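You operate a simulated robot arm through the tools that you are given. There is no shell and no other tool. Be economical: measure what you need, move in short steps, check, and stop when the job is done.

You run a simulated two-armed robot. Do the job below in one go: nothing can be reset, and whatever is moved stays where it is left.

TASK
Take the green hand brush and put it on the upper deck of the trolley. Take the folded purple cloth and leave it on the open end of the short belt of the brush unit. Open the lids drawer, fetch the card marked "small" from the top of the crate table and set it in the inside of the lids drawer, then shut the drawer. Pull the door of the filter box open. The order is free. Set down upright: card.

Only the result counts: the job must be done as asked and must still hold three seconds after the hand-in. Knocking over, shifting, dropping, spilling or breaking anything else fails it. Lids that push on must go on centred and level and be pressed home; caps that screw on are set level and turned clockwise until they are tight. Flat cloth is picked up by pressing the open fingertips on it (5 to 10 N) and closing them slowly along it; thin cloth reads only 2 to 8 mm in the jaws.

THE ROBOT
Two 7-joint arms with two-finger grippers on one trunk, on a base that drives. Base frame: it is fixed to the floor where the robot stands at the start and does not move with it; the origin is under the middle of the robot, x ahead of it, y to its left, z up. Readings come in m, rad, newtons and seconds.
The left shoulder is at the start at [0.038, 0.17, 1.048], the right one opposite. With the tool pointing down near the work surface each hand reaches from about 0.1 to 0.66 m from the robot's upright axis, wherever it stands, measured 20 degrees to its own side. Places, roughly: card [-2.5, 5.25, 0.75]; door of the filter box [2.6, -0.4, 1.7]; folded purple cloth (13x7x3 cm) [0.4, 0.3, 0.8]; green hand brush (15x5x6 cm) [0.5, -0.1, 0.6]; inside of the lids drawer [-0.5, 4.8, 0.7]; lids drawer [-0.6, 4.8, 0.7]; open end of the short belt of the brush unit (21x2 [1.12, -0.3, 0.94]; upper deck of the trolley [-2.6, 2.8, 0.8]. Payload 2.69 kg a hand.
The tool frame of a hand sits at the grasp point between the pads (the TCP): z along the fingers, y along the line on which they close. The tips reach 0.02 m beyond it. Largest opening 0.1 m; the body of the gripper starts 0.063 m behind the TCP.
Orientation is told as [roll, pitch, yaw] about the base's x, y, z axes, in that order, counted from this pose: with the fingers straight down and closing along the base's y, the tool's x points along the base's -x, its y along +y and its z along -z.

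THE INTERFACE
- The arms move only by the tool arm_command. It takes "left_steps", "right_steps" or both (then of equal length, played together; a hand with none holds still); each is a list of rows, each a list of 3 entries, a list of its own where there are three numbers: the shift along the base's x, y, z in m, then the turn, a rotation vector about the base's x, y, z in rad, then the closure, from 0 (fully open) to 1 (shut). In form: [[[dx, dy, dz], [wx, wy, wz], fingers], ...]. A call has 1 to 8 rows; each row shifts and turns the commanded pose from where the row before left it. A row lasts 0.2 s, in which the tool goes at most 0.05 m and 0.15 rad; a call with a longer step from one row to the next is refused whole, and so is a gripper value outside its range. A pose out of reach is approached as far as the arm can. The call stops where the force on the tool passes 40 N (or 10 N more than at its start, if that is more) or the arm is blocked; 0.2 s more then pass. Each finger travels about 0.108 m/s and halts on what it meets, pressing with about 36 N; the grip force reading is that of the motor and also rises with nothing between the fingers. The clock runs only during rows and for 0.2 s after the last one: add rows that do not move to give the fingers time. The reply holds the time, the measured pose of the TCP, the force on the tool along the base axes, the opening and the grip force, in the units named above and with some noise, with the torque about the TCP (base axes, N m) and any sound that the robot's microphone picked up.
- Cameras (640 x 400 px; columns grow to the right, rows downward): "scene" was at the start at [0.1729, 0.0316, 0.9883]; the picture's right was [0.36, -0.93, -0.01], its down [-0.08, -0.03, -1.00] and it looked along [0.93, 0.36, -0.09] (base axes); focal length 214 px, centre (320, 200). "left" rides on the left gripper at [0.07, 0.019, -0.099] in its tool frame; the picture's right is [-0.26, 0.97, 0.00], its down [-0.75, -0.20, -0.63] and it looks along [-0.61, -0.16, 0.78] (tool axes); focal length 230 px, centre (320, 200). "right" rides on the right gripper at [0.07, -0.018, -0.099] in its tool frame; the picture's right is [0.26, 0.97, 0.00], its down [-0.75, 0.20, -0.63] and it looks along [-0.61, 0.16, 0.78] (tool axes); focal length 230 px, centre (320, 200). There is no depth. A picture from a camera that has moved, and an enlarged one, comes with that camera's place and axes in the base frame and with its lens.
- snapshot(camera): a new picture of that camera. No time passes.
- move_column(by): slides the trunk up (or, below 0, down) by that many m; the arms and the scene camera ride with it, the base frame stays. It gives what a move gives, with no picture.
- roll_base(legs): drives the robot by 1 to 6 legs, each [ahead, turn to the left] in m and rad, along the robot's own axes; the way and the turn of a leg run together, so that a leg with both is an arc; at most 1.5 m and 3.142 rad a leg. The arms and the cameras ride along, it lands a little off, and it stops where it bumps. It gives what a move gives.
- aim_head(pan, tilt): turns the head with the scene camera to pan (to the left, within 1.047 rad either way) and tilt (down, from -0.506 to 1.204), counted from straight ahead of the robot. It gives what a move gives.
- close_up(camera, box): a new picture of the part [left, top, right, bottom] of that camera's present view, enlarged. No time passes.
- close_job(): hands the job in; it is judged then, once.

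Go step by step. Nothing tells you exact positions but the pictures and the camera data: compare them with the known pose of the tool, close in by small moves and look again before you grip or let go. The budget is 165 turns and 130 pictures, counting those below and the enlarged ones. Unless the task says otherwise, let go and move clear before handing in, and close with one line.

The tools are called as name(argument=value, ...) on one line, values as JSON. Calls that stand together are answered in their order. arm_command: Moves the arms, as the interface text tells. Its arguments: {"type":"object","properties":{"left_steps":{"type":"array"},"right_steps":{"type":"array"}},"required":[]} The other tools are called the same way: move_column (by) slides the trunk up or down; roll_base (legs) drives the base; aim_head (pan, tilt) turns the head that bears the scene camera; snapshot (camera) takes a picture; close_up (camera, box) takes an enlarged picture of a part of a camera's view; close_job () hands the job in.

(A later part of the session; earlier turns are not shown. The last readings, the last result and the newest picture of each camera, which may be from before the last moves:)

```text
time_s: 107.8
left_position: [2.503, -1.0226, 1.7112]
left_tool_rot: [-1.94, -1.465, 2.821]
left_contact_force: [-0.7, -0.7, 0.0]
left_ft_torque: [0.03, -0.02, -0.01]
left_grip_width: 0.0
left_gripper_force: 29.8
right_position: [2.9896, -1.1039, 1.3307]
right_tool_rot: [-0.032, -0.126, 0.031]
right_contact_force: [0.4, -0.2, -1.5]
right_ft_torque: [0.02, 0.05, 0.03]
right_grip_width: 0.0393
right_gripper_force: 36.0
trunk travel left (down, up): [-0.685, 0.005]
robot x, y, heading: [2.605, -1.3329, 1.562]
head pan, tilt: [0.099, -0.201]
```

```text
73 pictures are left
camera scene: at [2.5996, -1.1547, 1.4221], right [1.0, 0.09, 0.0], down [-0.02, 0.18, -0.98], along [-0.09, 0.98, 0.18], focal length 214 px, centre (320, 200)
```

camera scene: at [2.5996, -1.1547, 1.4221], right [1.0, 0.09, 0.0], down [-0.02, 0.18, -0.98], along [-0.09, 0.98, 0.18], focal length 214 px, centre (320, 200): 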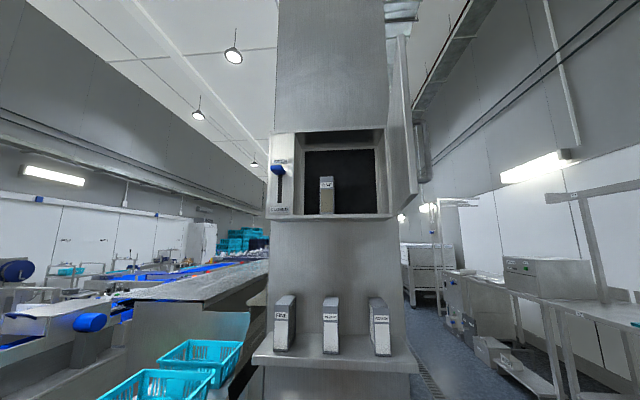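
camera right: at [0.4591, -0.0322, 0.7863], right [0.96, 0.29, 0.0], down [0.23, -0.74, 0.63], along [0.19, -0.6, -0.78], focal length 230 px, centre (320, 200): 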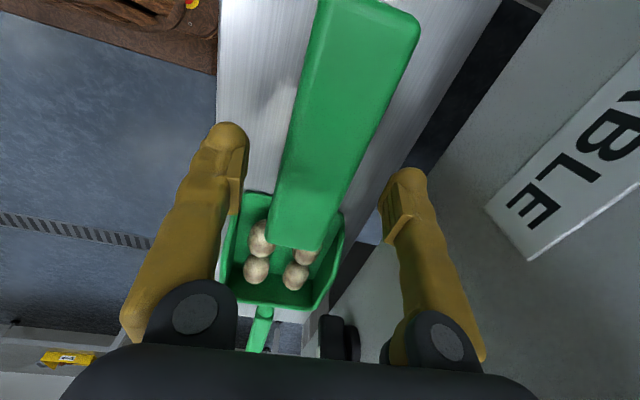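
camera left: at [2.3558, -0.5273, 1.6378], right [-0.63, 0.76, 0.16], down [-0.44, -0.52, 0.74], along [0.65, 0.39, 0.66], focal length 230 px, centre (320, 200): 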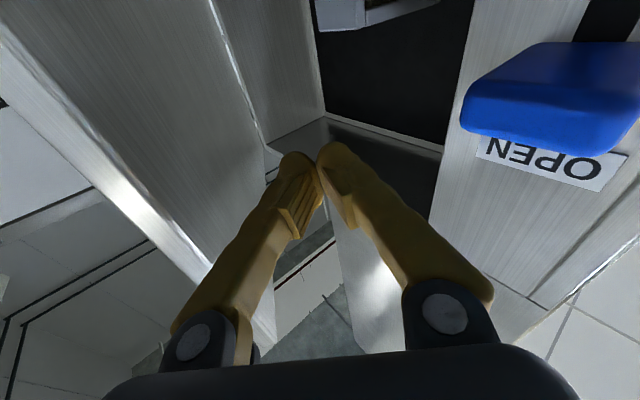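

Door confirmed open. Now I return the left tool to pointing down and lower the trunk before travelling.

arm_command(left_steps=[[[-0.015, 0, -0.01], [0, 0, 0.14], 0.5], [[-0.015, 0, -0.01], [0, 0, 0.14], 0], [[-0.015, 0, -0.01], [0, 0, 0.14], 0], [[-0.015, 0, -0.01], [0, 0, 0.14], 0], [[-0.015, 0, -0.01], [0, 0, 0.14], 0], [[-0.015, 0, -0.02], [-0.14, 0, 0], 0], [[-0.015, 0, -0.02], [-0.14, 0, 0], 0], [[-0.015, 0, -0.02], [-0.14, 0, 0], 0]])

arm_command(left_steps=[[[0, 0, -0.02], [-0.14, 0, 0], 0], [[0, 0, -0.02], [-0.14, 0, 0], 0], [[0, 0, -0.02], [-0.14, 0, 0], 0], [[0, 0, -0.02], [-0.14, 0, 0], 0], [[0, 0, -0.02], [-0.14, 0, 0], 0], [[0, 0, -0.02], [-0.14, 0, 0], 0], [[0, 0, -0.02], [-0.14, 0, 0], 0], [[0, 0, -0.02], [-0.14, 0, 0], 0]])

roll_base(legs=[[0, 1.5]])

aim_head(pan=0, tilt=0.2)

snapshot(camera="scene")

```text
time_s: 109.6
left_position: [2.3884, -1.035, 1.6339]
left_tool_rot: [-0.194, -1.174, 1.794]
left_contact_force: [-0.2, 0.3, -0.5]
left_ft_torque: [0.0, -0.02, -0.02]
left_grip_width: 0.1
left_gripper_force: 0.1
left hand out of reach, approached as far as the arm can: row 2, 3, 4, 5
right_position: [3.0019, -1.1073, 1.3343]
right_tool_rot: [-0.029, -0.16, 0.042]
right_contact_force: [-0.6, 0.6, -1.3]
right_ft_torque: [-0.01, -0.03, -0.01]
right_grip_width: 0.0393
right_gripper_force: 35.8
trunk travel left (down, up): [-0.685, 0.005]
robot x, y, heading: [2.6026, -1.3307, 1.558]
head pan, tilt: [0.099, -0.201]
```

```text
time_s: 111.4
left_position: [2.3882, -1.0375, 1.479]
left_tool_rot: [0.005, -0.079, 1.658]
left_contact_force: [0.4, -0.3, 0.3]
left_ft_torque: [-0.03, 0.0, 0.01]
left_grip_width: 0.1001
left_gripper_force: 0.0
right_position: [3.0024, -1.1066, 1.3356]
right_tool_rot: [-0.029, -0.159, 0.043]
right_contact_force: [0.5, 0.0, -1.6]
right_ft_torque: [-0.04, -0.02, -0.03]
right_grip_width: 0.0393
right_gripper_force: 35.8
trunk travel left (down, up): [-0.685, 0.005]
robot x, y, heading: [2.6058, -1.3307, 1.565]
head pan, tilt: [0.099, -0.201]
```

```text
time_s: 115.6
left_position: [2.3058, -1.5361, 1.4801]
left_tool_rot: [0.007, -0.084, -3.095]
left_contact_force: [0.3, -0.9, -0.2]
left_ft_torque: [0.03, -0.01, 0.04]
left_grip_width: 0.0999
left_gripper_force: 0.0
right_position: [2.4013, -0.9304, 1.3373]
right_tool_rot: [-0.04, -0.121, 1.559]
right_contact_force: [0.3, -0.5, -1.5]
right_ft_torque: [0.03, 0.0, -0.01]
right_grip_width: 0.0392
right_gripper_force: 36.2
trunk travel left (down, up): [-0.685, 0.005]
robot x, y, heading: [2.601, -1.3253, 3.092]
head pan, tilt: [0.099, -0.201]
```

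```text
time_s: 116.5
left_position: [2.3298, -1.5381, 1.4821]
left_tool_rot: [0.006, -0.101, -3.096]
left_contact_force: [0.4, 0.2, 0.2]
left_ft_torque: [0.02, 0.03, 0.02]
left_grip_width: 0.1002
left_gripper_force: 0.1
right_position: [2.4084, -0.9171, 1.3424]
right_tool_rot: [-0.04, -0.155, 1.574]
right_contact_force: [0.4, -0.6, -0.7]
right_ft_torque: [-0.01, 0.0, 0.01]
right_grip_width: 0.0393
right_gripper_force: 35.9
trunk travel left (down, up): [-0.685, 0.005]
robot x, y, heading: [2.6041, -1.3261, 3.092]
head pan, tilt: [0.0, 0.201]
```

```text
72 pictures are left
camera scene: at [2.4206, -1.3163, 1.3862], right [0.05, 1.0, 0.0], down [0.21, -0.01, -0.98], along [-0.98, 0.05, -0.21], focal length 214 px, centre (320, 200)
```

scene: 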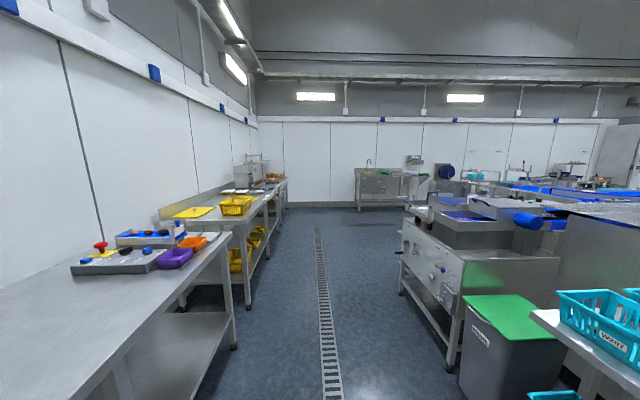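

The aisle is clear. Drive back along it to x≈−0.8, then turn to face +y and look.

roll_base(legs=[[1.5, 0], [1.5, 0], [0.5, 0], [0, -1.52]])

snapshot(camera="scene")

aim_head(pan=0.8, tilt=0.2)

snapshot(camera="scene")

```text
time_s: 137.1
left_position: [-1.0859, -0.8538, 1.4827]
left_tool_rot: [0.007, -0.1, 1.673]
left_contact_force: [0.5, 0.1, -0.3]
left_ft_torque: [-0.01, -0.02, 0.02]
left_grip_width: 0.1001
left_gripper_force: 0.0
right_position: [-0.4687, -0.9035, 1.3429]
right_tool_rot: [-0.04, -0.121, 0.049]
right_contact_force: [-0.2, -0.6, -1.1]
right_ft_torque: [0.03, -0.02, 0.02]
right_grip_width: 0.0396
right_gripper_force: 36.1
trunk travel left (down, up): [-0.685, 0.005]
robot x, y, heading: [-0.8615, -1.1185, 1.574]
head pan, tilt: [0.0, 0.201]
```

```text
71 pictures are left
camera scene: at [-0.8637, -0.9338, 1.386], right [1.0, 0.0, 0.0], down [0.0, -0.22, -0.98], along [0.0, 0.98, -0.22], focal length 214 px, centre (320, 200)
```

scene: 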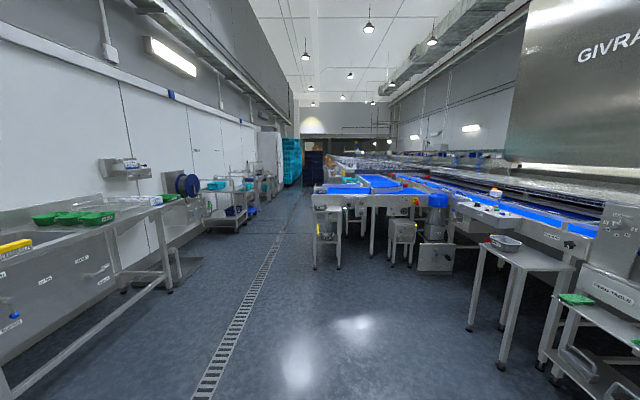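

```text
time_s: 138.3
left_position: [-1.0855, -0.8751, 1.4861]
left_tool_rot: [0.006, -0.115, 1.673]
left_contact_force: [-0.2, -0.1, 0.1]
left_ft_torque: [-0.04, -0.02, 0.02]
left_grip_width: 0.0999
left_gripper_force: 0.1
right_position: [-0.4537, -0.9107, 1.3482]
right_tool_rot: [-0.044, -0.156, 0.063]
right_contact_force: [0.2, 0.3, -1.6]
right_ft_torque: [-0.04, 0.03, 0.0]
right_grip_width: 0.0395
right_gripper_force: 36.2
trunk travel left (down, up): [-0.685, 0.005]
robot x, y, heading: [-0.8596, -1.125, 1.578]
head pan, tilt: [0.799, 0.201]
```

```text
70 pictures are left
camera scene: at [-0.9302, -0.9613, 1.3864], right [0.69, 0.72, -0.01], down [0.14, -0.16, -0.98], along [-0.71, 0.68, -0.21], focal length 214 px, centre (320, 200)
```

scene: 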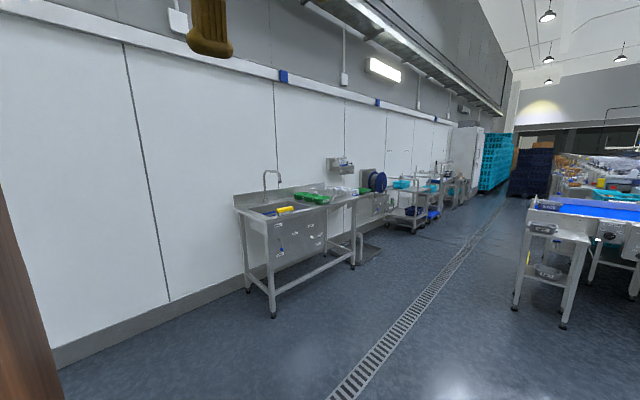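

The trolley is up the aisle on the left near (−2.6,2.8). I drive up the middle of the passage and look again.

roll_base(legs=[[0, 0.36], [1.5, 0], [0.55, 0], [0, -0.36], [1.3, 0]])

snapshot(camera="scene")

aim_head(pan=0.0, tilt=0.2)

snapshot(camera="scene")

```text
time_s: 156.8
left_position: [-1.8072, 2.3216, 1.4859]
left_tool_rot: [0.007, -0.118, 1.669]
left_contact_force: [0.2, 0.2, 0.5]
left_ft_torque: [0.0, -0.02, 0.0]
left_grip_width: 0.1
left_gripper_force: 0.1
right_position: [-1.1753, 2.2837, 1.3476]
right_tool_rot: [-0.045, -0.155, 0.055]
right_contact_force: [-0.1, 0.5, -1.8]
right_ft_torque: [0.02, -0.05, 0.0]
right_grip_width: 0.0392
right_gripper_force: 35.9
trunk travel left (down, up): [-0.685, 0.005]
robot x, y, heading: [-1.5876, 2.0753, 1.573]
head pan, tilt: [0.799, 0.201]
```

```text
69 pictures are left
camera scene: at [-1.6516, 2.2352, 1.3865], right [0.7, 0.72, -0.01], down [0.14, -0.16, -0.98], along [-0.7, 0.68, -0.21], focal length 214 px, centre (320, 200)
```

scene: 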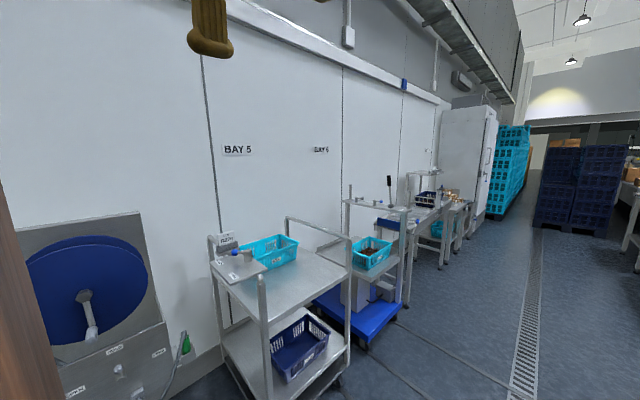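

```text
time_s: 157.9
left_position: [-1.809, 2.2989, 1.4873]
left_tool_rot: [0.007, -0.134, 1.668]
left_contact_force: [0.5, 0.8, 0.3]
left_ft_torque: [-0.02, 0.0, 0.01]
left_grip_width: 0.1002
left_gripper_force: 0.0
right_position: [-1.1609, 2.2745, 1.3536]
right_tool_rot: [-0.054, -0.192, 0.07]
right_contact_force: [0.0, 0.3, -1.4]
right_ft_torque: [0.01, -0.03, -0.01]
right_grip_width: 0.0394
right_gripper_force: 36.3
trunk travel left (down, up): [-0.685, 0.005]
robot x, y, heading: [-1.5867, 2.0737, 1.565]
head pan, tilt: [0.0, 0.201]
```

```text
68 pictures are left
camera scene: at [-1.5849, 2.2641, 1.3859], right [1.0, 0.0, 0.0], down [0.0, -0.22, -0.98], along [0.0, 0.98, -0.22], focal length 214 px, centre (320, 200)
```

scene: 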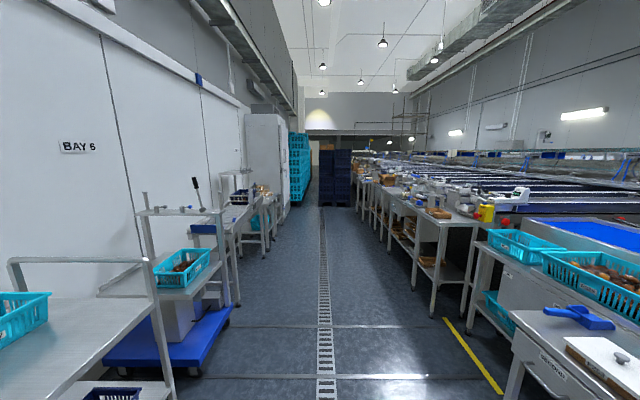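

The trolley's free deck area is around (−2.42,2.80), open to the east. I level the brush hand, then drive to face the trolley.

arm_command(right_steps=[[[0, 0, 0], [0.03, 0.1, 0], 1], [[0, 0, 0], [0.03, 0.09, 0], 1], [[0, 0, 0], [0, 0, 0], 1]])

roll_base(legs=[[0, 0.5], [0.6, 0], [0, 1.08]])

aim_head(pan=-0.3, tilt=0.7)

snapshot(camera="scene")

```text
time_s: 158.7
left_position: [-1.8081, 2.2985, 1.4889]
left_tool_rot: [0.008, -0.133, 1.669]
left_contact_force: [0.2, -0.4, -0.2]
left_ft_torque: [0.01, -0.04, 0.0]
left_grip_width: 0.0998
left_gripper_force: 0.0
right_position: [-1.1755, 2.2649, 1.3509]
right_tool_rot: [0.028, 0.035, 0.047]
right_contact_force: [-0.2, -0.5, -1.9]
right_ft_torque: [0.05, -0.03, 0.0]
right_grip_width: 0.0393
right_gripper_force: 36.1
right hand out of reach, approached as far as the arm can: row 1
trunk travel left (down, up): [-0.685, 0.005]
robot x, y, heading: [-1.5866, 2.0799, 1.569]
head pan, tilt: [0.0, 0.201]
```

```text
time_s: 166.3
left_position: [-2.0921, 2.3806, 1.4887]
left_tool_rot: [0.008, -0.135, -3.035]
left_contact_force: [-0.3, 0.8, -0.4]
left_ft_torque: [0.05, 0.0, 0.02]
left_grip_width: 0.1
left_gripper_force: 0.1
right_position: [-2.0624, 3.0141, 1.3503]
right_tool_rot: [0.031, 0.035, 1.628]
right_contact_force: [-0.4, -0.1, -1.2]
right_ft_torque: [0.01, 0.0, -0.07]
right_grip_width: 0.0392
right_gripper_force: 35.9
trunk travel left (down, up): [-0.685, 0.005]
robot x, y, heading: [-1.8724, 2.6089, -3.134]
head pan, tilt: [0.0, 0.201]
```

```text
time_s: 167.3
left_position: [-2.0703, 2.3805, 1.4899]
left_tool_rot: [0.01, -0.152, -3.036]
left_contact_force: [-0.3, 0.3, -0.1]
left_ft_torque: [-0.02, 0.02, -0.02]
left_grip_width: 0.1
left_gripper_force: 0.1
right_position: [-2.0433, 3.022, 1.3504]
right_tool_rot: [0.009, 0.018, 1.631]
right_contact_force: [-0.9, -0.1, -0.8]
right_ft_torque: [-0.02, -0.03, 0.0]
right_grip_width: 0.0394
right_gripper_force: 36.5
trunk travel left (down, up): [-0.685, 0.005]
robot x, y, heading: [-1.8781, 2.6078, -3.137]
head pan, tilt: [-0.3, 0.7]
```

```text
67 pictures are left
camera scene: at [-2.0466, 2.631, 1.3409], right [0.29, 0.96, 0.0], down [0.63, -0.19, -0.76], along [-0.72, 0.22, -0.66], focal length 214 px, centre (320, 200)
```

scene: 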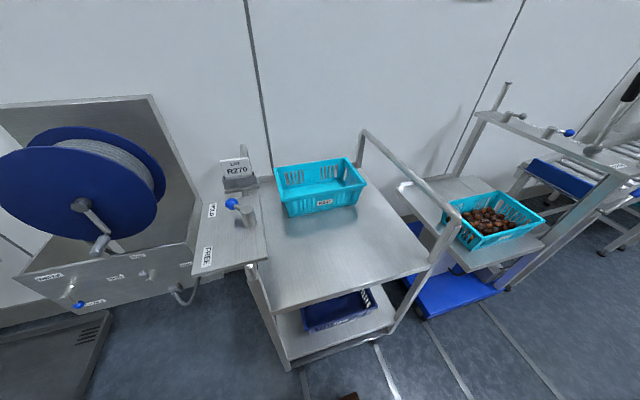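

The free deck area spans about x −2.54…−2.28, y 2.62…2.98. I move the brush over (−2.41,2.82) and lower the trunk.

arm_command(right_steps=[[[-0.03, -0.025, 0], [0, 0, 0], 1], [[-0.044, -0.022, 0], [0, 0, 0], 1], [[-0.044, -0.022, 0], [0, 0, 0], 1], [[-0.044, -0.022, 0], [0, 0, 0], 1], [[-0.044, -0.022, 0], [0, 0, 0], 1], [[-0.044, -0.022, 0], [0, 0, 0], 1], [[-0.044, -0.022, 0], [0, 0, 0], 1], [[-0.044, -0.022, 0], [0, 0, 0], 1]])

move_column(by=-0.3)

snapshot(camera="scene")

snapshot(camera="right")

```text
time_s: 169.1
left_position: [-2.0725, 2.381, 1.4904]
left_tool_rot: [0.007, -0.15, -3.035]
left_contact_force: [-0.1, -0.8, -0.3]
left_ft_torque: [0.01, -0.02, -0.02]
left_grip_width: 0.1
left_gripper_force: 0.1
right_position: [-2.3846, 2.8381, 1.353]
right_tool_rot: [0.044, 0.031, 1.626]
right_contact_force: [-1.6, 0.1, -0.7]
right_ft_torque: [0.01, 0.01, 0.0]
right_grip_width: 0.0393
right_gripper_force: 36.2
right hand out of reach, approached as far as the arm can: row 1
trunk travel left (down, up): [-0.685, 0.005]
robot x, y, heading: [-1.8713, 2.6066, -3.135]
head pan, tilt: [-0.3, 0.7]
```

```text
time_s: 172.1
left_position: [-2.0694, 2.3804, 1.1907]
left_tool_rot: [0.005, -0.151, -3.035]
left_contact_force: [0.1, 0.3, 0.6]
left_ft_torque: [0.02, 0.01, -0.01]
left_grip_width: 0.0998
left_gripper_force: 0.1
right_position: [-2.383, 2.8388, 1.054]
right_tool_rot: [0.045, 0.031, 1.63]
right_contact_force: [-0.6, 0.2, -0.3]
right_ft_torque: [0.02, 0.02, -0.02]
right_grip_width: 0.0392
right_gripper_force: 36.0
trunk travel left (down, up): [-0.385, 0.305]
robot x, y, heading: [-1.8725, 2.605, -3.135]
head pan, tilt: [-0.3, 0.7]
```

```text
66 pictures are left
camera scene: at [-2.042, 2.6308, 1.0409], right [0.29, 0.96, 0.01], down [0.63, -0.19, -0.75], along [-0.72, 0.22, -0.66], focal length 214 px, centre (320, 200)
```

scene: 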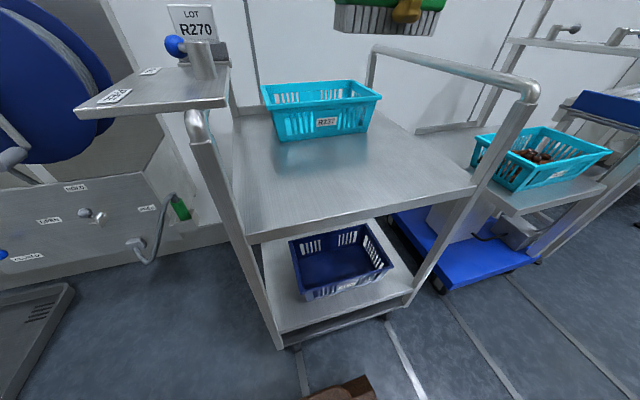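

```text
65 pictures are left
camera right: at [-2.355, 2.774, 1.1541], right [-0.95, -0.31, 0.05], down [-0.21, 0.76, 0.61], along [-0.23, 0.57, -0.79], focal length 230 px, centre (320, 200)
```

right: 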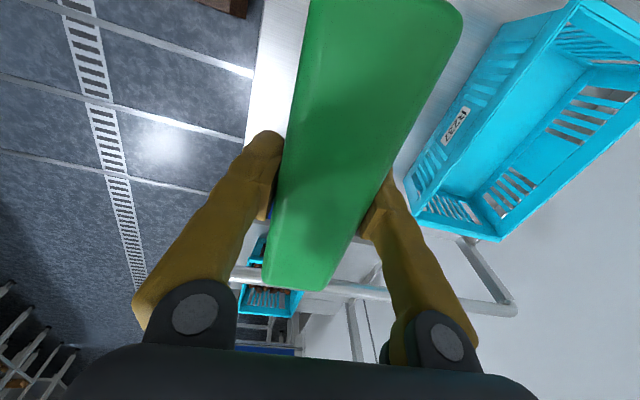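

Deck is at z≈0.755. Lower the brush over it.

arm_command(right_steps=[[[-0.01, 0, -0.035], [0, 0, 0], 1], [[-0.01, 0, -0.035], [0, 0, 0], 1], [[0, 0, -0.035], [0, 0, 0], 1], [[0, 0, -0.035], [0, 0, 0], 1], [[0, 0, -0.035], [0, 0, 0], 1], [[0, 0, -0.03], [0, 0, 0], 1], [[0, 0, 0], [0, 0, 0], 1]])

snapshot(camera="scene")

```text
time_s: 173.7
left_position: [-2.0705, 2.3812, 1.1913]
left_tool_rot: [0.007, -0.149, -3.035]
left_contact_force: [0.1, 0.1, 0.1]
left_ft_torque: [0.02, 0.0, -0.03]
left_grip_width: 0.1002
left_gripper_force: 0.0
right_position: [-2.4036, 2.8393, 0.8479]
right_tool_rot: [0.047, 0.032, 1.629]
right_contact_force: [0.0, -0.1, -1.3]
right_ft_torque: [0.02, -0.01, 0.01]
right_grip_width: 0.0394
right_gripper_force: 36.3
trunk travel left (down, up): [-0.385, 0.305]
robot x, y, heading: [-1.8762, 2.6037, -3.13]
head pan, tilt: [-0.3, 0.7]
```

```text
64 pictures are left
camera scene: at [-2.0419, 2.6307, 1.0409], right [0.29, 0.96, 0.01], down [0.63, -0.19, -0.75], along [-0.72, 0.22, -0.66], focal length 214 px, centre (320, 200)
```

scene: 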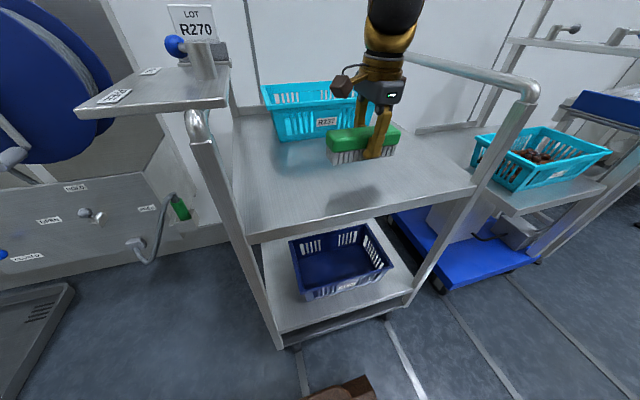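

Good. Slow descent to contact.

arm_command(right_steps=[[[0, 0, -0.015], [0, 0, 0], 1], [[0, 0, -0.012], [0, 0, 0], 1], [[0, 0, -0.008], [0, 0, 0], 1], [[0, 0, -0.006], [0, 0, 0], 1], [[0, 0, 0], [0, 0, 0], 1]])

close_up(camera="scene", box=[260, 60, 480, 240])

```text
time_s: 174.9
left_position: [-2.069, 2.3809, 1.1918]
left_tool_rot: [0.007, -0.151, -3.035]
left_contact_force: [-0.2, 0.1, -0.1]
left_ft_torque: [0.03, 0.01, -0.02]
left_grip_width: 0.0999
left_gripper_force: 0.1
right_position: [-2.4033, 2.8386, 0.8078]
right_tool_rot: [0.046, 0.032, 1.629]
right_contact_force: [-0.4, 0.2, -1.4]
right_ft_torque: [0.02, 0.0, 0.0]
right_grip_width: 0.0396
right_gripper_force: 35.9
trunk travel left (down, up): [-0.385, 0.305]
robot x, y, heading: [-1.8732, 2.6055, -3.132]
head pan, tilt: [-0.3, 0.7]
```

```text
2.22 times, centred on (370, 150) of scene
camera zoom: at [-2.0421, 2.6308, 1.0409], right [0.29, 0.96, 0.01], down [0.63, -0.19, -0.75], along [-0.72, 0.22, -0.66], focal length 477 px, centre (209, 311)
```

zoom: 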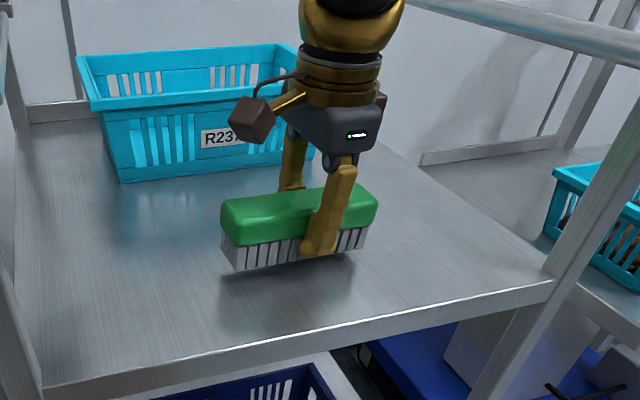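

arm_command(right_steps=[[[0, 0, -0.006], [0, 0, 0], 1], [[0, 0, -0.006], [0, 0, 0], 1], [[0, 0, 0], [0, 0, 0], 1]])

```text
time_s: 175.7
left_position: [-2.0683, 2.3803, 1.1922]
left_tool_rot: [0.007, -0.151, -3.037]
left_contact_force: [-0.8, 0.3, 0.2]
left_ft_torque: [0.02, 0.02, -0.01]
left_grip_width: 0.1001
left_gripper_force: 0.1
right_position: [-2.4037, 2.8386, 0.7968]
right_tool_rot: [0.049, 0.032, 1.63]
right_contact_force: [-0.5, -0.1, 9.3]
right_ft_torque: [0.73, -0.2, 0.01]
right_grip_width: 0.0395
right_gripper_force: 36.2
trunk travel left (down, up): [-0.385, 0.305]
robot x, y, heading: [-1.8734, 2.609, -3.136]
head pan, tilt: [-0.3, 0.7]
```

Contact starts at z≈0.797. A few mm more, then release and rise.

arm_command(right_steps=[[[0, 0, -0.004], [0, 0, 0], 1], [[0, 0, 0], [0, 0, 0], 0.8], [[0, 0, 0], [0, 0, 0], 0.3], [[0, 0, 0], [0, 0, 0], 0], [[0, 0, 0], [0, 0, 0], 0], [[0, 0, 0.03], [0, 0, 0], 0], [[0, 0, 0.045], [0, 0, 0], 0], [[0, 0, 0.045], [0, 0, 0], 0]])

snapshot(camera="scene")

```text
time_s: 177.5
left_position: [-2.069, 2.3806, 1.191]
left_tool_rot: [0.007, -0.149, -3.036]
left_contact_force: [0.0, -0.3, -0.6]
left_ft_torque: [-0.01, 0.01, 0.0]
left_grip_width: 0.0999
left_gripper_force: 0.1
right_position: [-2.4019, 2.8387, 0.9109]
right_tool_rot: [0.045, 0.032, 1.628]
right_contact_force: [-0.7, 0.3, -0.9]
right_ft_torque: [0.0, -0.03, -0.01]
right_grip_width: 0.1001
right_gripper_force: 0.1
trunk travel left (down, up): [-0.385, 0.305]
robot x, y, heading: [-1.8742, 2.6084, -3.132]
head pan, tilt: [-0.3, 0.7]
```

```text
62 pictures are left
camera scene: at [-2.0415, 2.6306, 1.041], right [0.29, 0.96, 0.01], down [0.63, -0.19, -0.75], along [-0.72, 0.22, -0.66], focal length 214 px, centre (320, 200)
```

scene: 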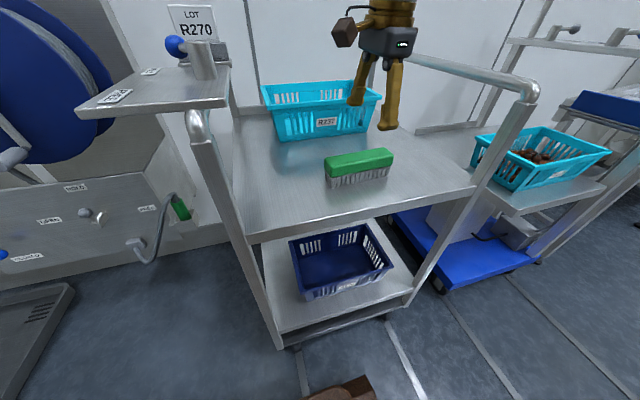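

The brush is on the trolley deck. I raise and retract, then drive up the aisle toward the crate table.

move_column(by=0.25)

arm_command(right_steps=[[[0.045, 0.005, 0], [0, 0, 0.12], 0], [[0.045, 0.005, 0], [0, 0, 0.12], 0], [[0.045, 0.005, 0], [0, 0, 0.12], 0], [[0.0, 0, 0], [0, 0, 0.12], 0], [[0.0, 0, 0], [0, 0, 0.12], 0], [[0, 0, 0], [0, 0, 0.12], 0], [[0, 0, 0], [0, 0, 0.12], 0], [[0, 0, 0], [0, 0, 0.12], 0]])

roll_base(legs=[[-0.35, 0], [0, -1.57], [1.5, 0]])

aim_head(pan=0.7, tilt=0.35)

snapshot(camera="scene")

aim_head(pan=-0.7, tilt=0.35)

snapshot(camera="scene")

```text
time_s: 180.0
left_position: [-2.0707, 2.3808, 1.4399]
left_tool_rot: [0.008, -0.151, -3.035]
left_contact_force: [-0.6, -0.1, -1.0]
left_ft_torque: [-0.03, 0.0, 0.01]
left_grip_width: 0.0998
left_gripper_force: 0.0
right_position: [-2.4041, 2.8378, 1.1617]
right_tool_rot: [0.044, 0.03, 1.628]
right_contact_force: [-0.5, 0.2, 0.5]
right_ft_torque: [0.02, 0.01, 0.0]
right_grip_width: 0.1001
right_gripper_force: 0.0
trunk travel left (down, up): [-0.635, 0.055]
robot x, y, heading: [-1.8725, 2.6085, -3.139]
head pan, tilt: [-0.3, 0.7]
```

```text
time_s: 181.8
left_position: [-2.0691, 2.3823, 1.4414]
left_tool_rot: [0.008, -0.15, -3.034]
left_contact_force: [0.2, 0.9, -0.7]
left_ft_torque: [-0.01, 0.02, 0.04]
left_grip_width: 0.1002
left_gripper_force: 0.0
right_position: [-2.2688, 2.8539, 1.1607]
right_tool_rot: [0.048, 0.035, 2.592]
right_contact_force: [0.2, -0.1, -0.4]
right_ft_torque: [-0.02, 0.0, -0.02]
right_grip_width: 0.0998
right_gripper_force: 0.1
trunk travel left (down, up): [-0.635, 0.055]
robot x, y, heading: [-1.8751, 2.6122, -3.132]
head pan, tilt: [-0.3, 0.7]
```

```text
time_s: 195.0
left_position: [-1.7468, 4.2932, 1.4418]
left_tool_rot: [0.009, -0.15, 1.672]
left_contact_force: [0.1, -0.1, -0.3]
left_ft_torque: [-0.01, -0.03, 0.0]
left_grip_width: 0.1002
left_gripper_force: 0.0
right_position: [-1.2724, 4.4891, 1.1617]
right_tool_rot: [0.046, 0.033, 1.014]
right_contact_force: [0.3, 0.0, 0.4]
right_ft_torque: [-0.01, -0.01, -0.03]
right_grip_width: 0.0996
right_gripper_force: 0.0
trunk travel left (down, up): [-0.635, 0.055]
robot x, y, heading: [-1.5179, 4.096, 1.571]
head pan, tilt: [-0.3, 0.7]
```

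```text
time_s: 196.3
left_position: [-1.7466, 4.2695, 1.4435]
left_tool_rot: [0.01, -0.168, 1.673]
left_contact_force: [-0.5, 0.1, 0.0]
left_ft_torque: [0.02, -0.01, 0.01]
left_grip_width: 0.1
left_gripper_force: 0.1
right_position: [-1.2725, 4.4711, 1.1661]
right_tool_rot: [0.056, 0.019, 1.014]
right_contact_force: [-1.2, 0.3, 0.0]
right_ft_torque: [0.03, 0.02, 0.01]
right_grip_width: 0.1001
right_gripper_force: 0.2
trunk travel left (down, up): [-0.635, 0.055]
robot x, y, heading: [-1.5176, 4.098, 1.575]
head pan, tilt: [0.7, 0.351]
```

```text
61 pictures are left
camera scene: at [-1.579, 4.2574, 1.3225], right [0.76, 0.64, -0.01], down [0.22, -0.28, -0.93], along [-0.61, 0.71, -0.36], focal length 214 px, centre (320, 200)
```

scene: 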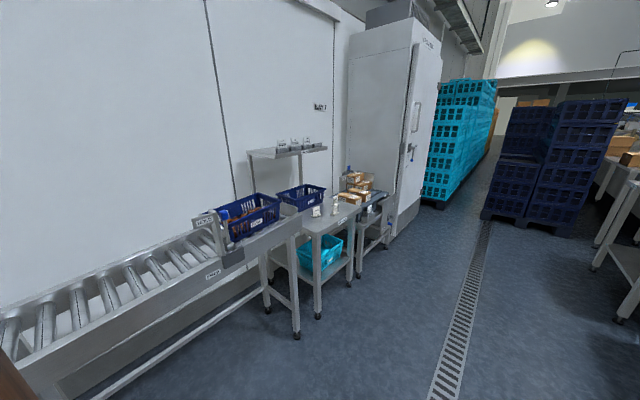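

```text
time_s: 197.8
left_position: [-1.7473, 4.2708, 1.4436]
left_tool_rot: [0.009, -0.167, 1.675]
left_contact_force: [0.4, 0.9, -0.6]
left_ft_torque: [0.03, -0.01, 0.0]
left_grip_width: 0.1001
left_gripper_force: 0.1
right_position: [-1.2729, 4.4722, 1.1687]
right_tool_rot: [0.057, 0.021, 1.013]
right_contact_force: [0.7, -0.7, 0.2]
right_ft_torque: [0.02, 0.0, -0.02]
right_grip_width: 0.1003
right_gripper_force: 0.0
trunk travel left (down, up): [-0.635, 0.055]
robot x, y, heading: [-1.5181, 4.0926, 1.572]
head pan, tilt: [-0.7, 0.351]
```

```text
60 pictures are left
camera scene: at [-1.4591, 4.2584, 1.3224], right [0.77, -0.64, 0.01], down [-0.22, -0.28, -0.93], along [0.6, 0.71, -0.36], focal length 214 px, centre (320, 200)
```

scene: 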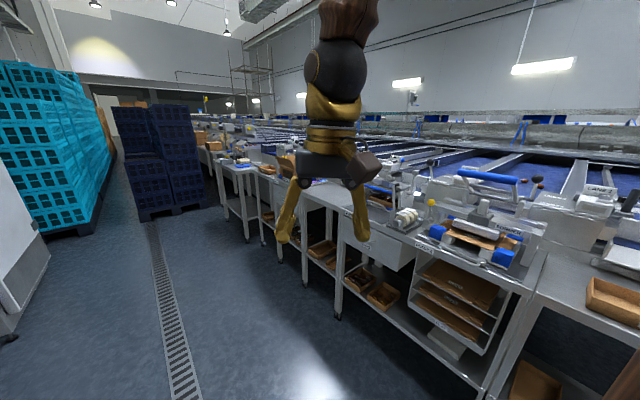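

Crate table with small standing cards is visible at left. Zoom on it, and look at the drawer side too.

aim_head(pan=0.7, tilt=0.35)

close_up(camera="scene", box=[270, 170, 370, 240])

```text
time_s: 199.4
left_position: [-1.7463, 4.2713, 1.4429]
left_tool_rot: [0.008, -0.167, 1.674]
left_contact_force: [-0.4, -0.1, -0.9]
left_ft_torque: [-0.01, 0.0, 0.0]
left_grip_width: 0.0998
left_gripper_force: 0.0
right_position: [-1.2734, 4.4713, 1.1676]
right_tool_rot: [0.056, 0.02, 1.015]
right_contact_force: [0.3, -0.3, -0.3]
right_ft_torque: [0.0, -0.01, 0.02]
right_grip_width: 0.1002
right_gripper_force: 0.1
trunk travel left (down, up): [-0.635, 0.055]
robot x, y, heading: [-1.5198, 4.096, 1.573]
head pan, tilt: [0.7, 0.351]
```

```text
5.71 times, centred on (320, 205) of scene
camera zoom: at [-1.579, 4.2583, 1.3224], right [0.76, 0.64, -0.01], down [0.22, -0.28, -0.93], along [-0.61, 0.71, -0.36], focal length 1226 px, centre (320, 171)
```

zoom: 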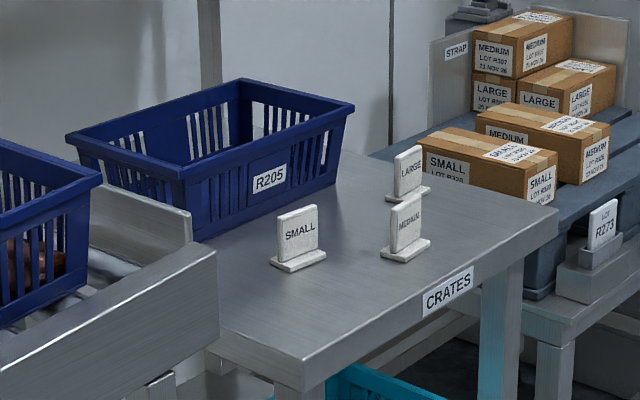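

The "SMALL" card stands on a little foot on the crate table. First I go to the drawer side: drive to y≈4.7 and face +x.

roll_base(legs=[[0.6, 0], [0, -1.57]])

aim_head(pan=0.0, tilt=0.5)

snapshot(camera="scene")

```text
time_s: 206.7
left_position: [-1.3416, 4.918, 1.4417]
left_tool_rot: [0.008, -0.165, 0.093]
left_contact_force: [-0.2, 0.4, 0.5]
left_ft_torque: [-0.04, 0.0, -0.01]
left_grip_width: 0.1001
left_gripper_force: 0.1
right_position: [-1.1459, 4.4415, 1.1679]
right_tool_rot: [0.057, 0.021, -0.566]
right_contact_force: [-0.1, -0.1, 0.1]
right_ft_torque: [0.0, -0.02, -0.01]
right_grip_width: 0.1002
right_gripper_force: 0.1
trunk travel left (down, up): [-0.635, 0.055]
robot x, y, heading: [-1.5214, 4.7008, -0.008]
head pan, tilt: [0.7, 0.351]
```

```text
time_s: 207.7
left_position: [-1.3607, 4.9182, 1.4416]
left_tool_rot: [0.011, -0.152, 0.092]
left_contact_force: [0.4, -1.1, -0.7]
left_ft_torque: [0.05, 0.02, 0.0]
left_grip_width: 0.1003
left_gripper_force: 0.0
right_position: [-1.1628, 4.4414, 1.1726]
right_tool_rot: [0.066, 0.008, -0.566]
right_contact_force: [-0.1, 0.6, -0.2]
right_ft_torque: [0.04, -0.03, 0.04]
right_grip_width: 0.1
right_gripper_force: 0.1
trunk travel left (down, up): [-0.635, 0.055]
robot x, y, heading: [-1.5181, 4.7006, -0.008]
head pan, tilt: [0.0, 0.499]
```

```text
58 pictures are left
camera scene: at [-1.334, 4.697, 1.3082], right [-0.01, -1.0, 0.0], down [-0.49, 0.0, -0.87], along [0.87, -0.01, -0.49], focal length 214 px, centre (320, 200)
```

scene: 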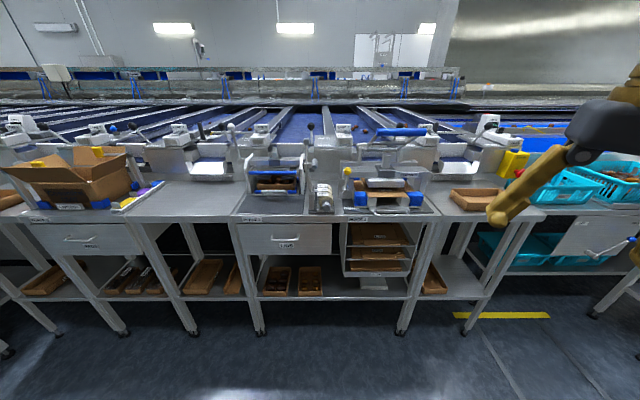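

close_up(camera="scene", box=[210, 190, 360, 300])

```text
3.64 times, centred on (285, 245) of scene
camera zoom: at [-1.334, 4.697, 1.3082], right [-0.01, -1.0, 0.0], down [-0.49, 0.0, -0.87], along [0.87, -0.01, -0.49], focal length 780 px, centre (447, 36)
```

zoom: 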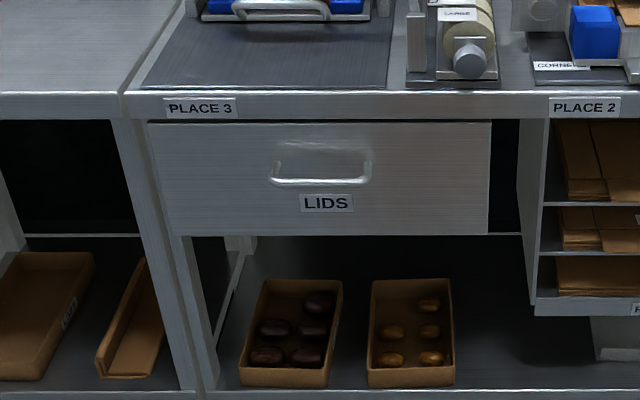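

The LIDS drawer has a horizontal D-handle near (−0.66,4.82,0.75). I drive closer, lower the trunk, and yaw the left gripper so it closes along x.

roll_base(legs=[[0.25, 0]])

move_column(by=-0.3)

arm_command(left_steps=[[[0.02, 0, -0.01], [0, 0.04, 0.14], 0], [[0.02, 0, -0.01], [0, 0.04, 0.14], 0], [[0.02, 0, -0.01], [0, 0.04, 0.14], 0], [[0.02, 0, -0.01], [0, 0.03, 0.14], 0], [[0.02, 0, -0.01], [0, 0, 0.145], 0], [[0.02, 0, -0.01], [0, 0, 0.145], 0], [[0.02, 0, -0.01], [0, 0, 0.145], 0], [[0.02, 0, -0.01], [0, 0, 0.145], 0]], right_steps=[[[-0.02, 0, 0], [-0.03, 0, 0.07], 0], [[-0.02, 0, 0], [-0.03, 0, 0.07], 0], [[-0.02, 0, 0], [0, 0, 0.07], 0], [[-0.02, 0, 0], [0, 0, 0.07], 0], [[-0.02, 0, 0], [0, 0, 0.07], 0], [[0, 0, 0], [0, 0, 0.07], 0], [[0, 0, 0], [0, 0, 0.07], 0], [[0, 0, 0], [0, 0, 0.07], 0]])

arm_command(left_steps=[[[0.02, -0.02, -0.02], [0, 0, 0.14], 0], [[0.02, -0.02, -0.02], [0, 0, 0.14], 0], [[0.02, -0.02, -0.02], [0, 0, 0.09], 0], [[0, 0, 0], [0, 0, 0], 0]])

aim_head(pan=0.1, tilt=0.5)

snapshot(camera="scene")

snapshot(camera="left")

```text
time_s: 209.6
left_position: [-1.134, 4.9159, 1.4491]
left_tool_rot: [0.004, -0.201, 0.093]
left_contact_force: [1.0, 0.6, -0.1]
left_ft_torque: [-0.02, 0.09, 0.03]
left_grip_width: 0.0999
left_gripper_force: 0.0
right_position: [-0.9277, 4.4402, 1.1786]
right_tool_rot: [0.07, -0.004, -0.566]
right_contact_force: [-0.3, 0.4, -0.3]
right_ft_torque: [0.01, 0.04, 0.0]
right_grip_width: 0.0998
right_gripper_force: 0.1
trunk travel left (down, up): [-0.635, 0.055]
robot x, y, heading: [-1.2687, 4.6955, -0.005]
head pan, tilt: [0.0, 0.499]
```

```text
time_s: 212.6
left_position: [-1.1101, 4.9162, 1.1433]
left_tool_rot: [0.01, -0.167, 0.094]
left_contact_force: [-0.5, -0.3, 0.8]
left_ft_torque: [0.01, 0.0, 0.0]
left_grip_width: 0.1001
left_gripper_force: 0.1
right_position: [-0.9111, 4.4396, 0.8738]
right_tool_rot: [0.064, 0.008, -0.567]
right_contact_force: [0.1, 0.0, 0.9]
right_ft_torque: [0.01, 0.0, 0.01]
right_grip_width: 0.0998
right_gripper_force: 0.0
trunk travel left (down, up): [-0.335, 0.355]
robot x, y, heading: [-1.2682, 4.6994, -0.008]
head pan, tilt: [0.0, 0.499]
```

```text
time_s: 214.4
left_position: [-0.9498, 4.9169, 1.0647]
left_tool_rot: [0.057, -0.05, 1.231]
left_contact_force: [0.0, -0.2, 0.8]
left_ft_torque: [-0.01, -0.02, 0.0]
left_grip_width: 0.1
left_gripper_force: 0.0
right_position: [-0.9895, 4.4387, 0.8717]
right_tool_rot: [0.01, -0.035, -0.007]
right_contact_force: [0.5, 0.1, -1.5]
right_ft_torque: [0.02, 0.0, 0.01]
right_grip_width: 0.1002
right_gripper_force: 0.1
right hand out of reach, approached as far as the arm can: row 5
trunk travel left (down, up): [-0.335, 0.355]
robot x, y, heading: [-1.2656, 4.7004, -0.004]
head pan, tilt: [0.0, 0.499]
```

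```text
time_s: 215.4
left_position: [-0.8908, 4.8556, 1.0052]
left_tool_rot: [0.06, -0.049, 1.598]
left_contact_force: [0.0, 0.2, -0.1]
left_ft_torque: [0.0, 0.02, -0.01]
left_grip_width: 0.0999
left_gripper_force: 0.0
right_position: [-0.9895, 4.4375, 0.8729]
right_tool_rot: [0.012, -0.037, -0.005]
right_contact_force: [-0.1, 0.3, -0.2]
right_ft_torque: [0.04, -0.02, 0.02]
right_grip_width: 0.1
right_gripper_force: 0.0
trunk travel left (down, up): [-0.335, 0.355]
robot x, y, heading: [-1.2707, 4.6955, -0.001]
head pan, tilt: [0.0, 0.499]
```

```text
time_s: 216.0
left_position: [-0.8911, 4.8548, 1.0046]
left_tool_rot: [0.06, -0.049, 1.597]
left_contact_force: [0.2, -0.2, -0.3]
left_ft_torque: [0.02, -0.02, -0.01]
left_grip_width: 0.0998
left_gripper_force: 0.1
right_position: [-0.9902, 4.4394, 0.8726]
right_tool_rot: [0.011, -0.037, -0.004]
right_contact_force: [0.3, -0.4, -0.4]
right_ft_torque: [0.01, -0.01, -0.03]
right_grip_width: 0.1
right_gripper_force: 0.0
trunk travel left (down, up): [-0.335, 0.355]
robot x, y, heading: [-1.2676, 4.6974, -0.007]
head pan, tilt: [0.099, 0.499]
```

```text
56 pictures are left
camera scene: at [-1.09, 4.7041, 1.0084], right [0.09, -1.0, 0.0], down [-0.49, -0.04, -0.87], along [0.87, 0.08, -0.49], focal length 214 px, centre (320, 200)
```

scene: 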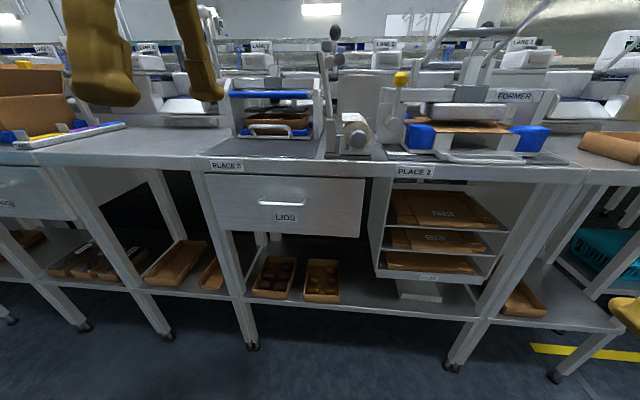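

```text
55 pictures are left
camera left: at [-0.9025, 4.7814, 1.102], right [-0.97, 0.23, 0.07], down [0.22, 0.73, 0.65], along [0.1, 0.65, -0.75], focal length 230 px, centre (320, 200)
```

left: 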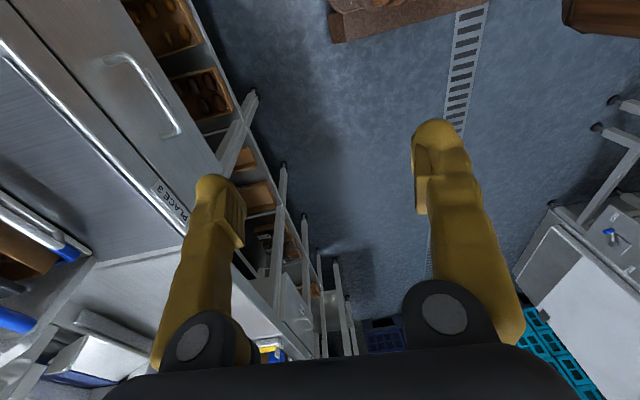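

The handle bar is at (−0.685, 4.78–4.88, 0.770). I pitch the left tool to point forward (+x) with vertical closing to grip the horizontal bar.

arm_command(left_steps=[[[0, -0.003, -0.01], [-0.01, -0.13, 0], 0], [[0, -0.003, -0.01], [-0.01, -0.13, 0], 0], [[0, -0.003, -0.01], [-0.01, -0.13, 0], 0], [[0, -0.003, -0.01], [-0.01, -0.13, 0], 0], [[0, -0.003, -0.01], [-0.01, -0.13, 0], 0], [[0, -0.003, -0.01], [0, -0.13, 0], 0], [[0, -0.003, -0.01], [0, -0.13, 0], 0], [[0, -0.003, -0.01], [0, -0.13, 0], 0]])

arm_command(left_steps=[[[0, -0.003, -0.02], [0, -0.13, 0], 0], [[0, 0, -0.02], [0, -0.13, 0], 0], [[0, 0, -0.02], [0, -0.13, 0], 0.3], [[0, 0, -0.02], [0, -0.1, 0], 0.4], [[0, 0, -0.02], [0, 0, 0], 0.4], [[0, 0, -0.02], [0, 0, 0], 0.4], [[0, 0, 0], [0, 0, 0], 0.4]])

snapshot(camera="scene")

snapshot(camera="left")

```text
time_s: 217.8
left_position: [-0.8619, 4.8192, 0.9225]
left_tool_rot: [-0.985, 0.038, 1.599]
left_contact_force: [-0.5, 0.5, -0.6]
left_ft_torque: [-0.02, -0.03, 0.01]
left_grip_width: 0.0997
left_gripper_force: 0.0
left hand out of reach, approached as far as the arm can: row 6, 7, 8
right_position: [-0.9892, 4.4385, 0.8725]
right_tool_rot: [0.012, -0.034, -0.006]
right_contact_force: [1.2, 0.0, -0.6]
right_ft_torque: [0.01, -0.02, 0.01]
right_grip_width: 0.0999
right_gripper_force: 0.2
trunk travel left (down, up): [-0.335, 0.355]
robot x, y, heading: [-1.2725, 4.6995, -0.004]
head pan, tilt: [0.099, 0.499]
```

```text
time_s: 219.4
left_position: [-0.8668, 4.8158, 0.7984]
left_tool_rot: [-1.455, 0.042, 1.573]
left_contact_force: [-0.2, -0.2, 0.1]
left_ft_torque: [0.05, 0.01, -0.02]
left_grip_width: 0.0599
left_gripper_force: 0.1
right_position: [-0.989, 4.4384, 0.8733]
right_tool_rot: [0.011, -0.037, -0.007]
right_contact_force: [-0.4, 0.0, -0.6]
right_ft_torque: [-0.01, 0.0, -0.01]
right_grip_width: 0.1
right_gripper_force: 0.0
trunk travel left (down, up): [-0.335, 0.355]
robot x, y, heading: [-1.2674, 4.6971, -0.006]
head pan, tilt: [0.099, 0.499]
```

```text
54 pictures are left
camera scene: at [-1.09, 4.7038, 1.0084], right [0.09, -1.0, 0.0], down [-0.49, -0.04, -0.87], along [0.87, 0.08, -0.49], focal length 214 px, centre (320, 200)
```

scene: 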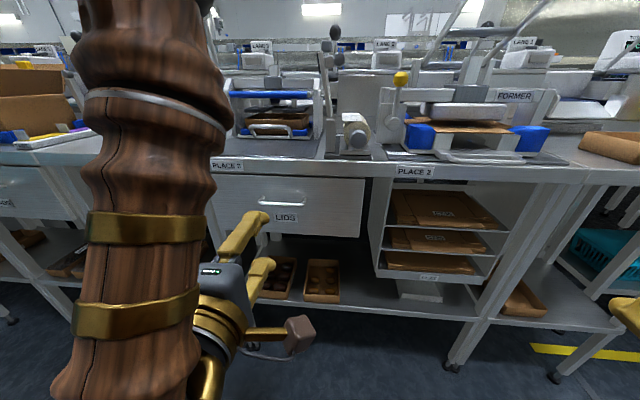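

```text
53 pictures are left
camera left: at [-0.9673, 4.7466, 0.7947], right [-0.11, 0.22, -0.97], down [-0.61, 0.76, 0.24], along [0.79, 0.61, 0.05], focal length 230 px, centre (320, 200)
```

left: 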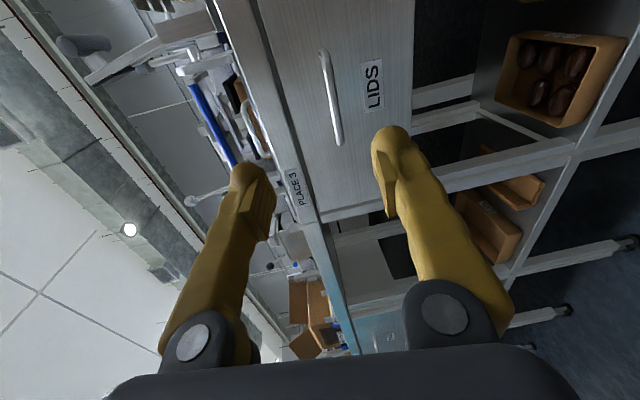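

The tool points nearly forward. Approach the bar with a narrower opening, then check.

arm_command(left_steps=[[[0, 0.003, -0.012], [0, -0.05, 0], 0.5], [[0.02, 0.003, -0.012], [0, -0.05, 0], 0.6], [[0.04, 0.003, -0.005], [0, 0, 0], 0.6], [[0.04, 0, 0], [0, 0, 0], 0.6], [[0.03, 0, 0], [0, 0, 0], 0.6], [[0, 0, 0], [0, 0, 0], 0.6]])

snapshot(camera="left")

```text
time_s: 220.8
left_position: [-0.7345, 4.8251, 0.7727]
left_tool_rot: [-1.568, 0.043, 1.57]
left_contact_force: [0.1, -0.4, 0.1]
left_ft_torque: [-0.04, 0.02, 0.01]
left_grip_width: 0.0398
left_gripper_force: 0.0
right_position: [-0.99, 4.4376, 0.8728]
right_tool_rot: [0.01, -0.036, -0.006]
right_contact_force: [0.8, 0.5, -0.3]
right_ft_torque: [0.01, 0.02, 0.0]
right_grip_width: 0.0999
right_gripper_force: 0.1
trunk travel left (down, up): [-0.335, 0.355]
robot x, y, heading: [-1.2697, 4.7002, -0.007]
head pan, tilt: [0.099, 0.499]
```

```text
52 pictures are left
camera left: at [-0.8347, 4.7551, 0.757], right [0.0, 0.22, -0.98], down [-0.63, 0.76, 0.17], along [0.78, 0.61, 0.14], focal length 230 px, centre (320, 200)
```

left: 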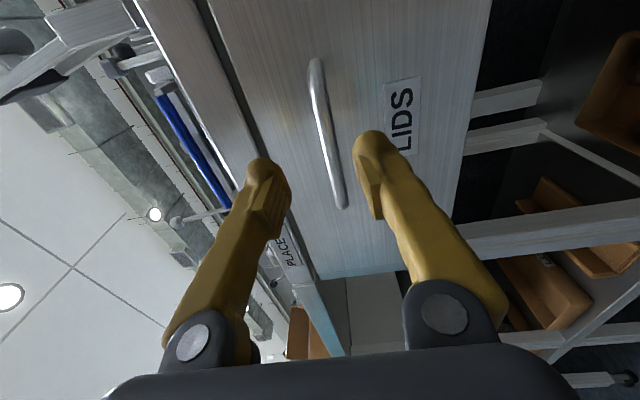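

Bar is between the fingers. Advance and close on it.

arm_command(left_steps=[[[0.02, 0, -0.004], [0, 0, 0], 0.6], [[0.02, 0, 0], [0, 0, 0], 0.6], [[0.008, 0, 0], [0, 0, 0], 0.6], [[0, 0, 0], [0, 0, 0], 0.8], [[0, 0, 0], [0, 0, 0], 1], [[0, 0, 0], [0, 0, 0], 1]])

snapshot(camera="left")

```text
time_s: 222.2
left_position: [-0.6882, 4.8249, 0.7643]
left_tool_rot: [-1.56, 0.041, 1.569]
left_contact_force: [4.3, -3.7, -22.6]
left_ft_torque: [0.71, -0.07, -0.24]
left_grip_width: 0.0059
left_gripper_force: 29.9
right_position: [-0.9885, 4.4387, 0.8713]
right_tool_rot: [0.011, -0.033, -0.007]
right_contact_force: [0.6, 0.4, -0.3]
right_ft_torque: [0.0, 0.0, 0.01]
right_grip_width: 0.1002
right_gripper_force: 0.1
trunk travel left (down, up): [-0.335, 0.355]
robot x, y, heading: [-1.2667, 4.7018, -0.01]
head pan, tilt: [0.099, 0.499]
```

```text
51 pictures are left
camera left: at [-0.7875, 4.7553, 0.7504], right [-0.01, 0.22, -0.98], down [-0.63, 0.76, 0.18], along [0.78, 0.61, 0.13], focal length 230 px, centre (320, 200)
```

left: 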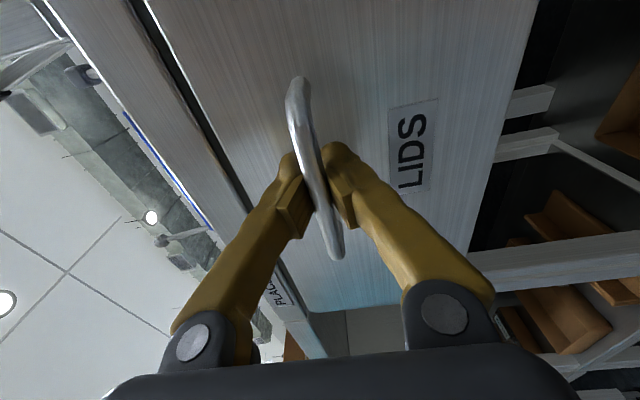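

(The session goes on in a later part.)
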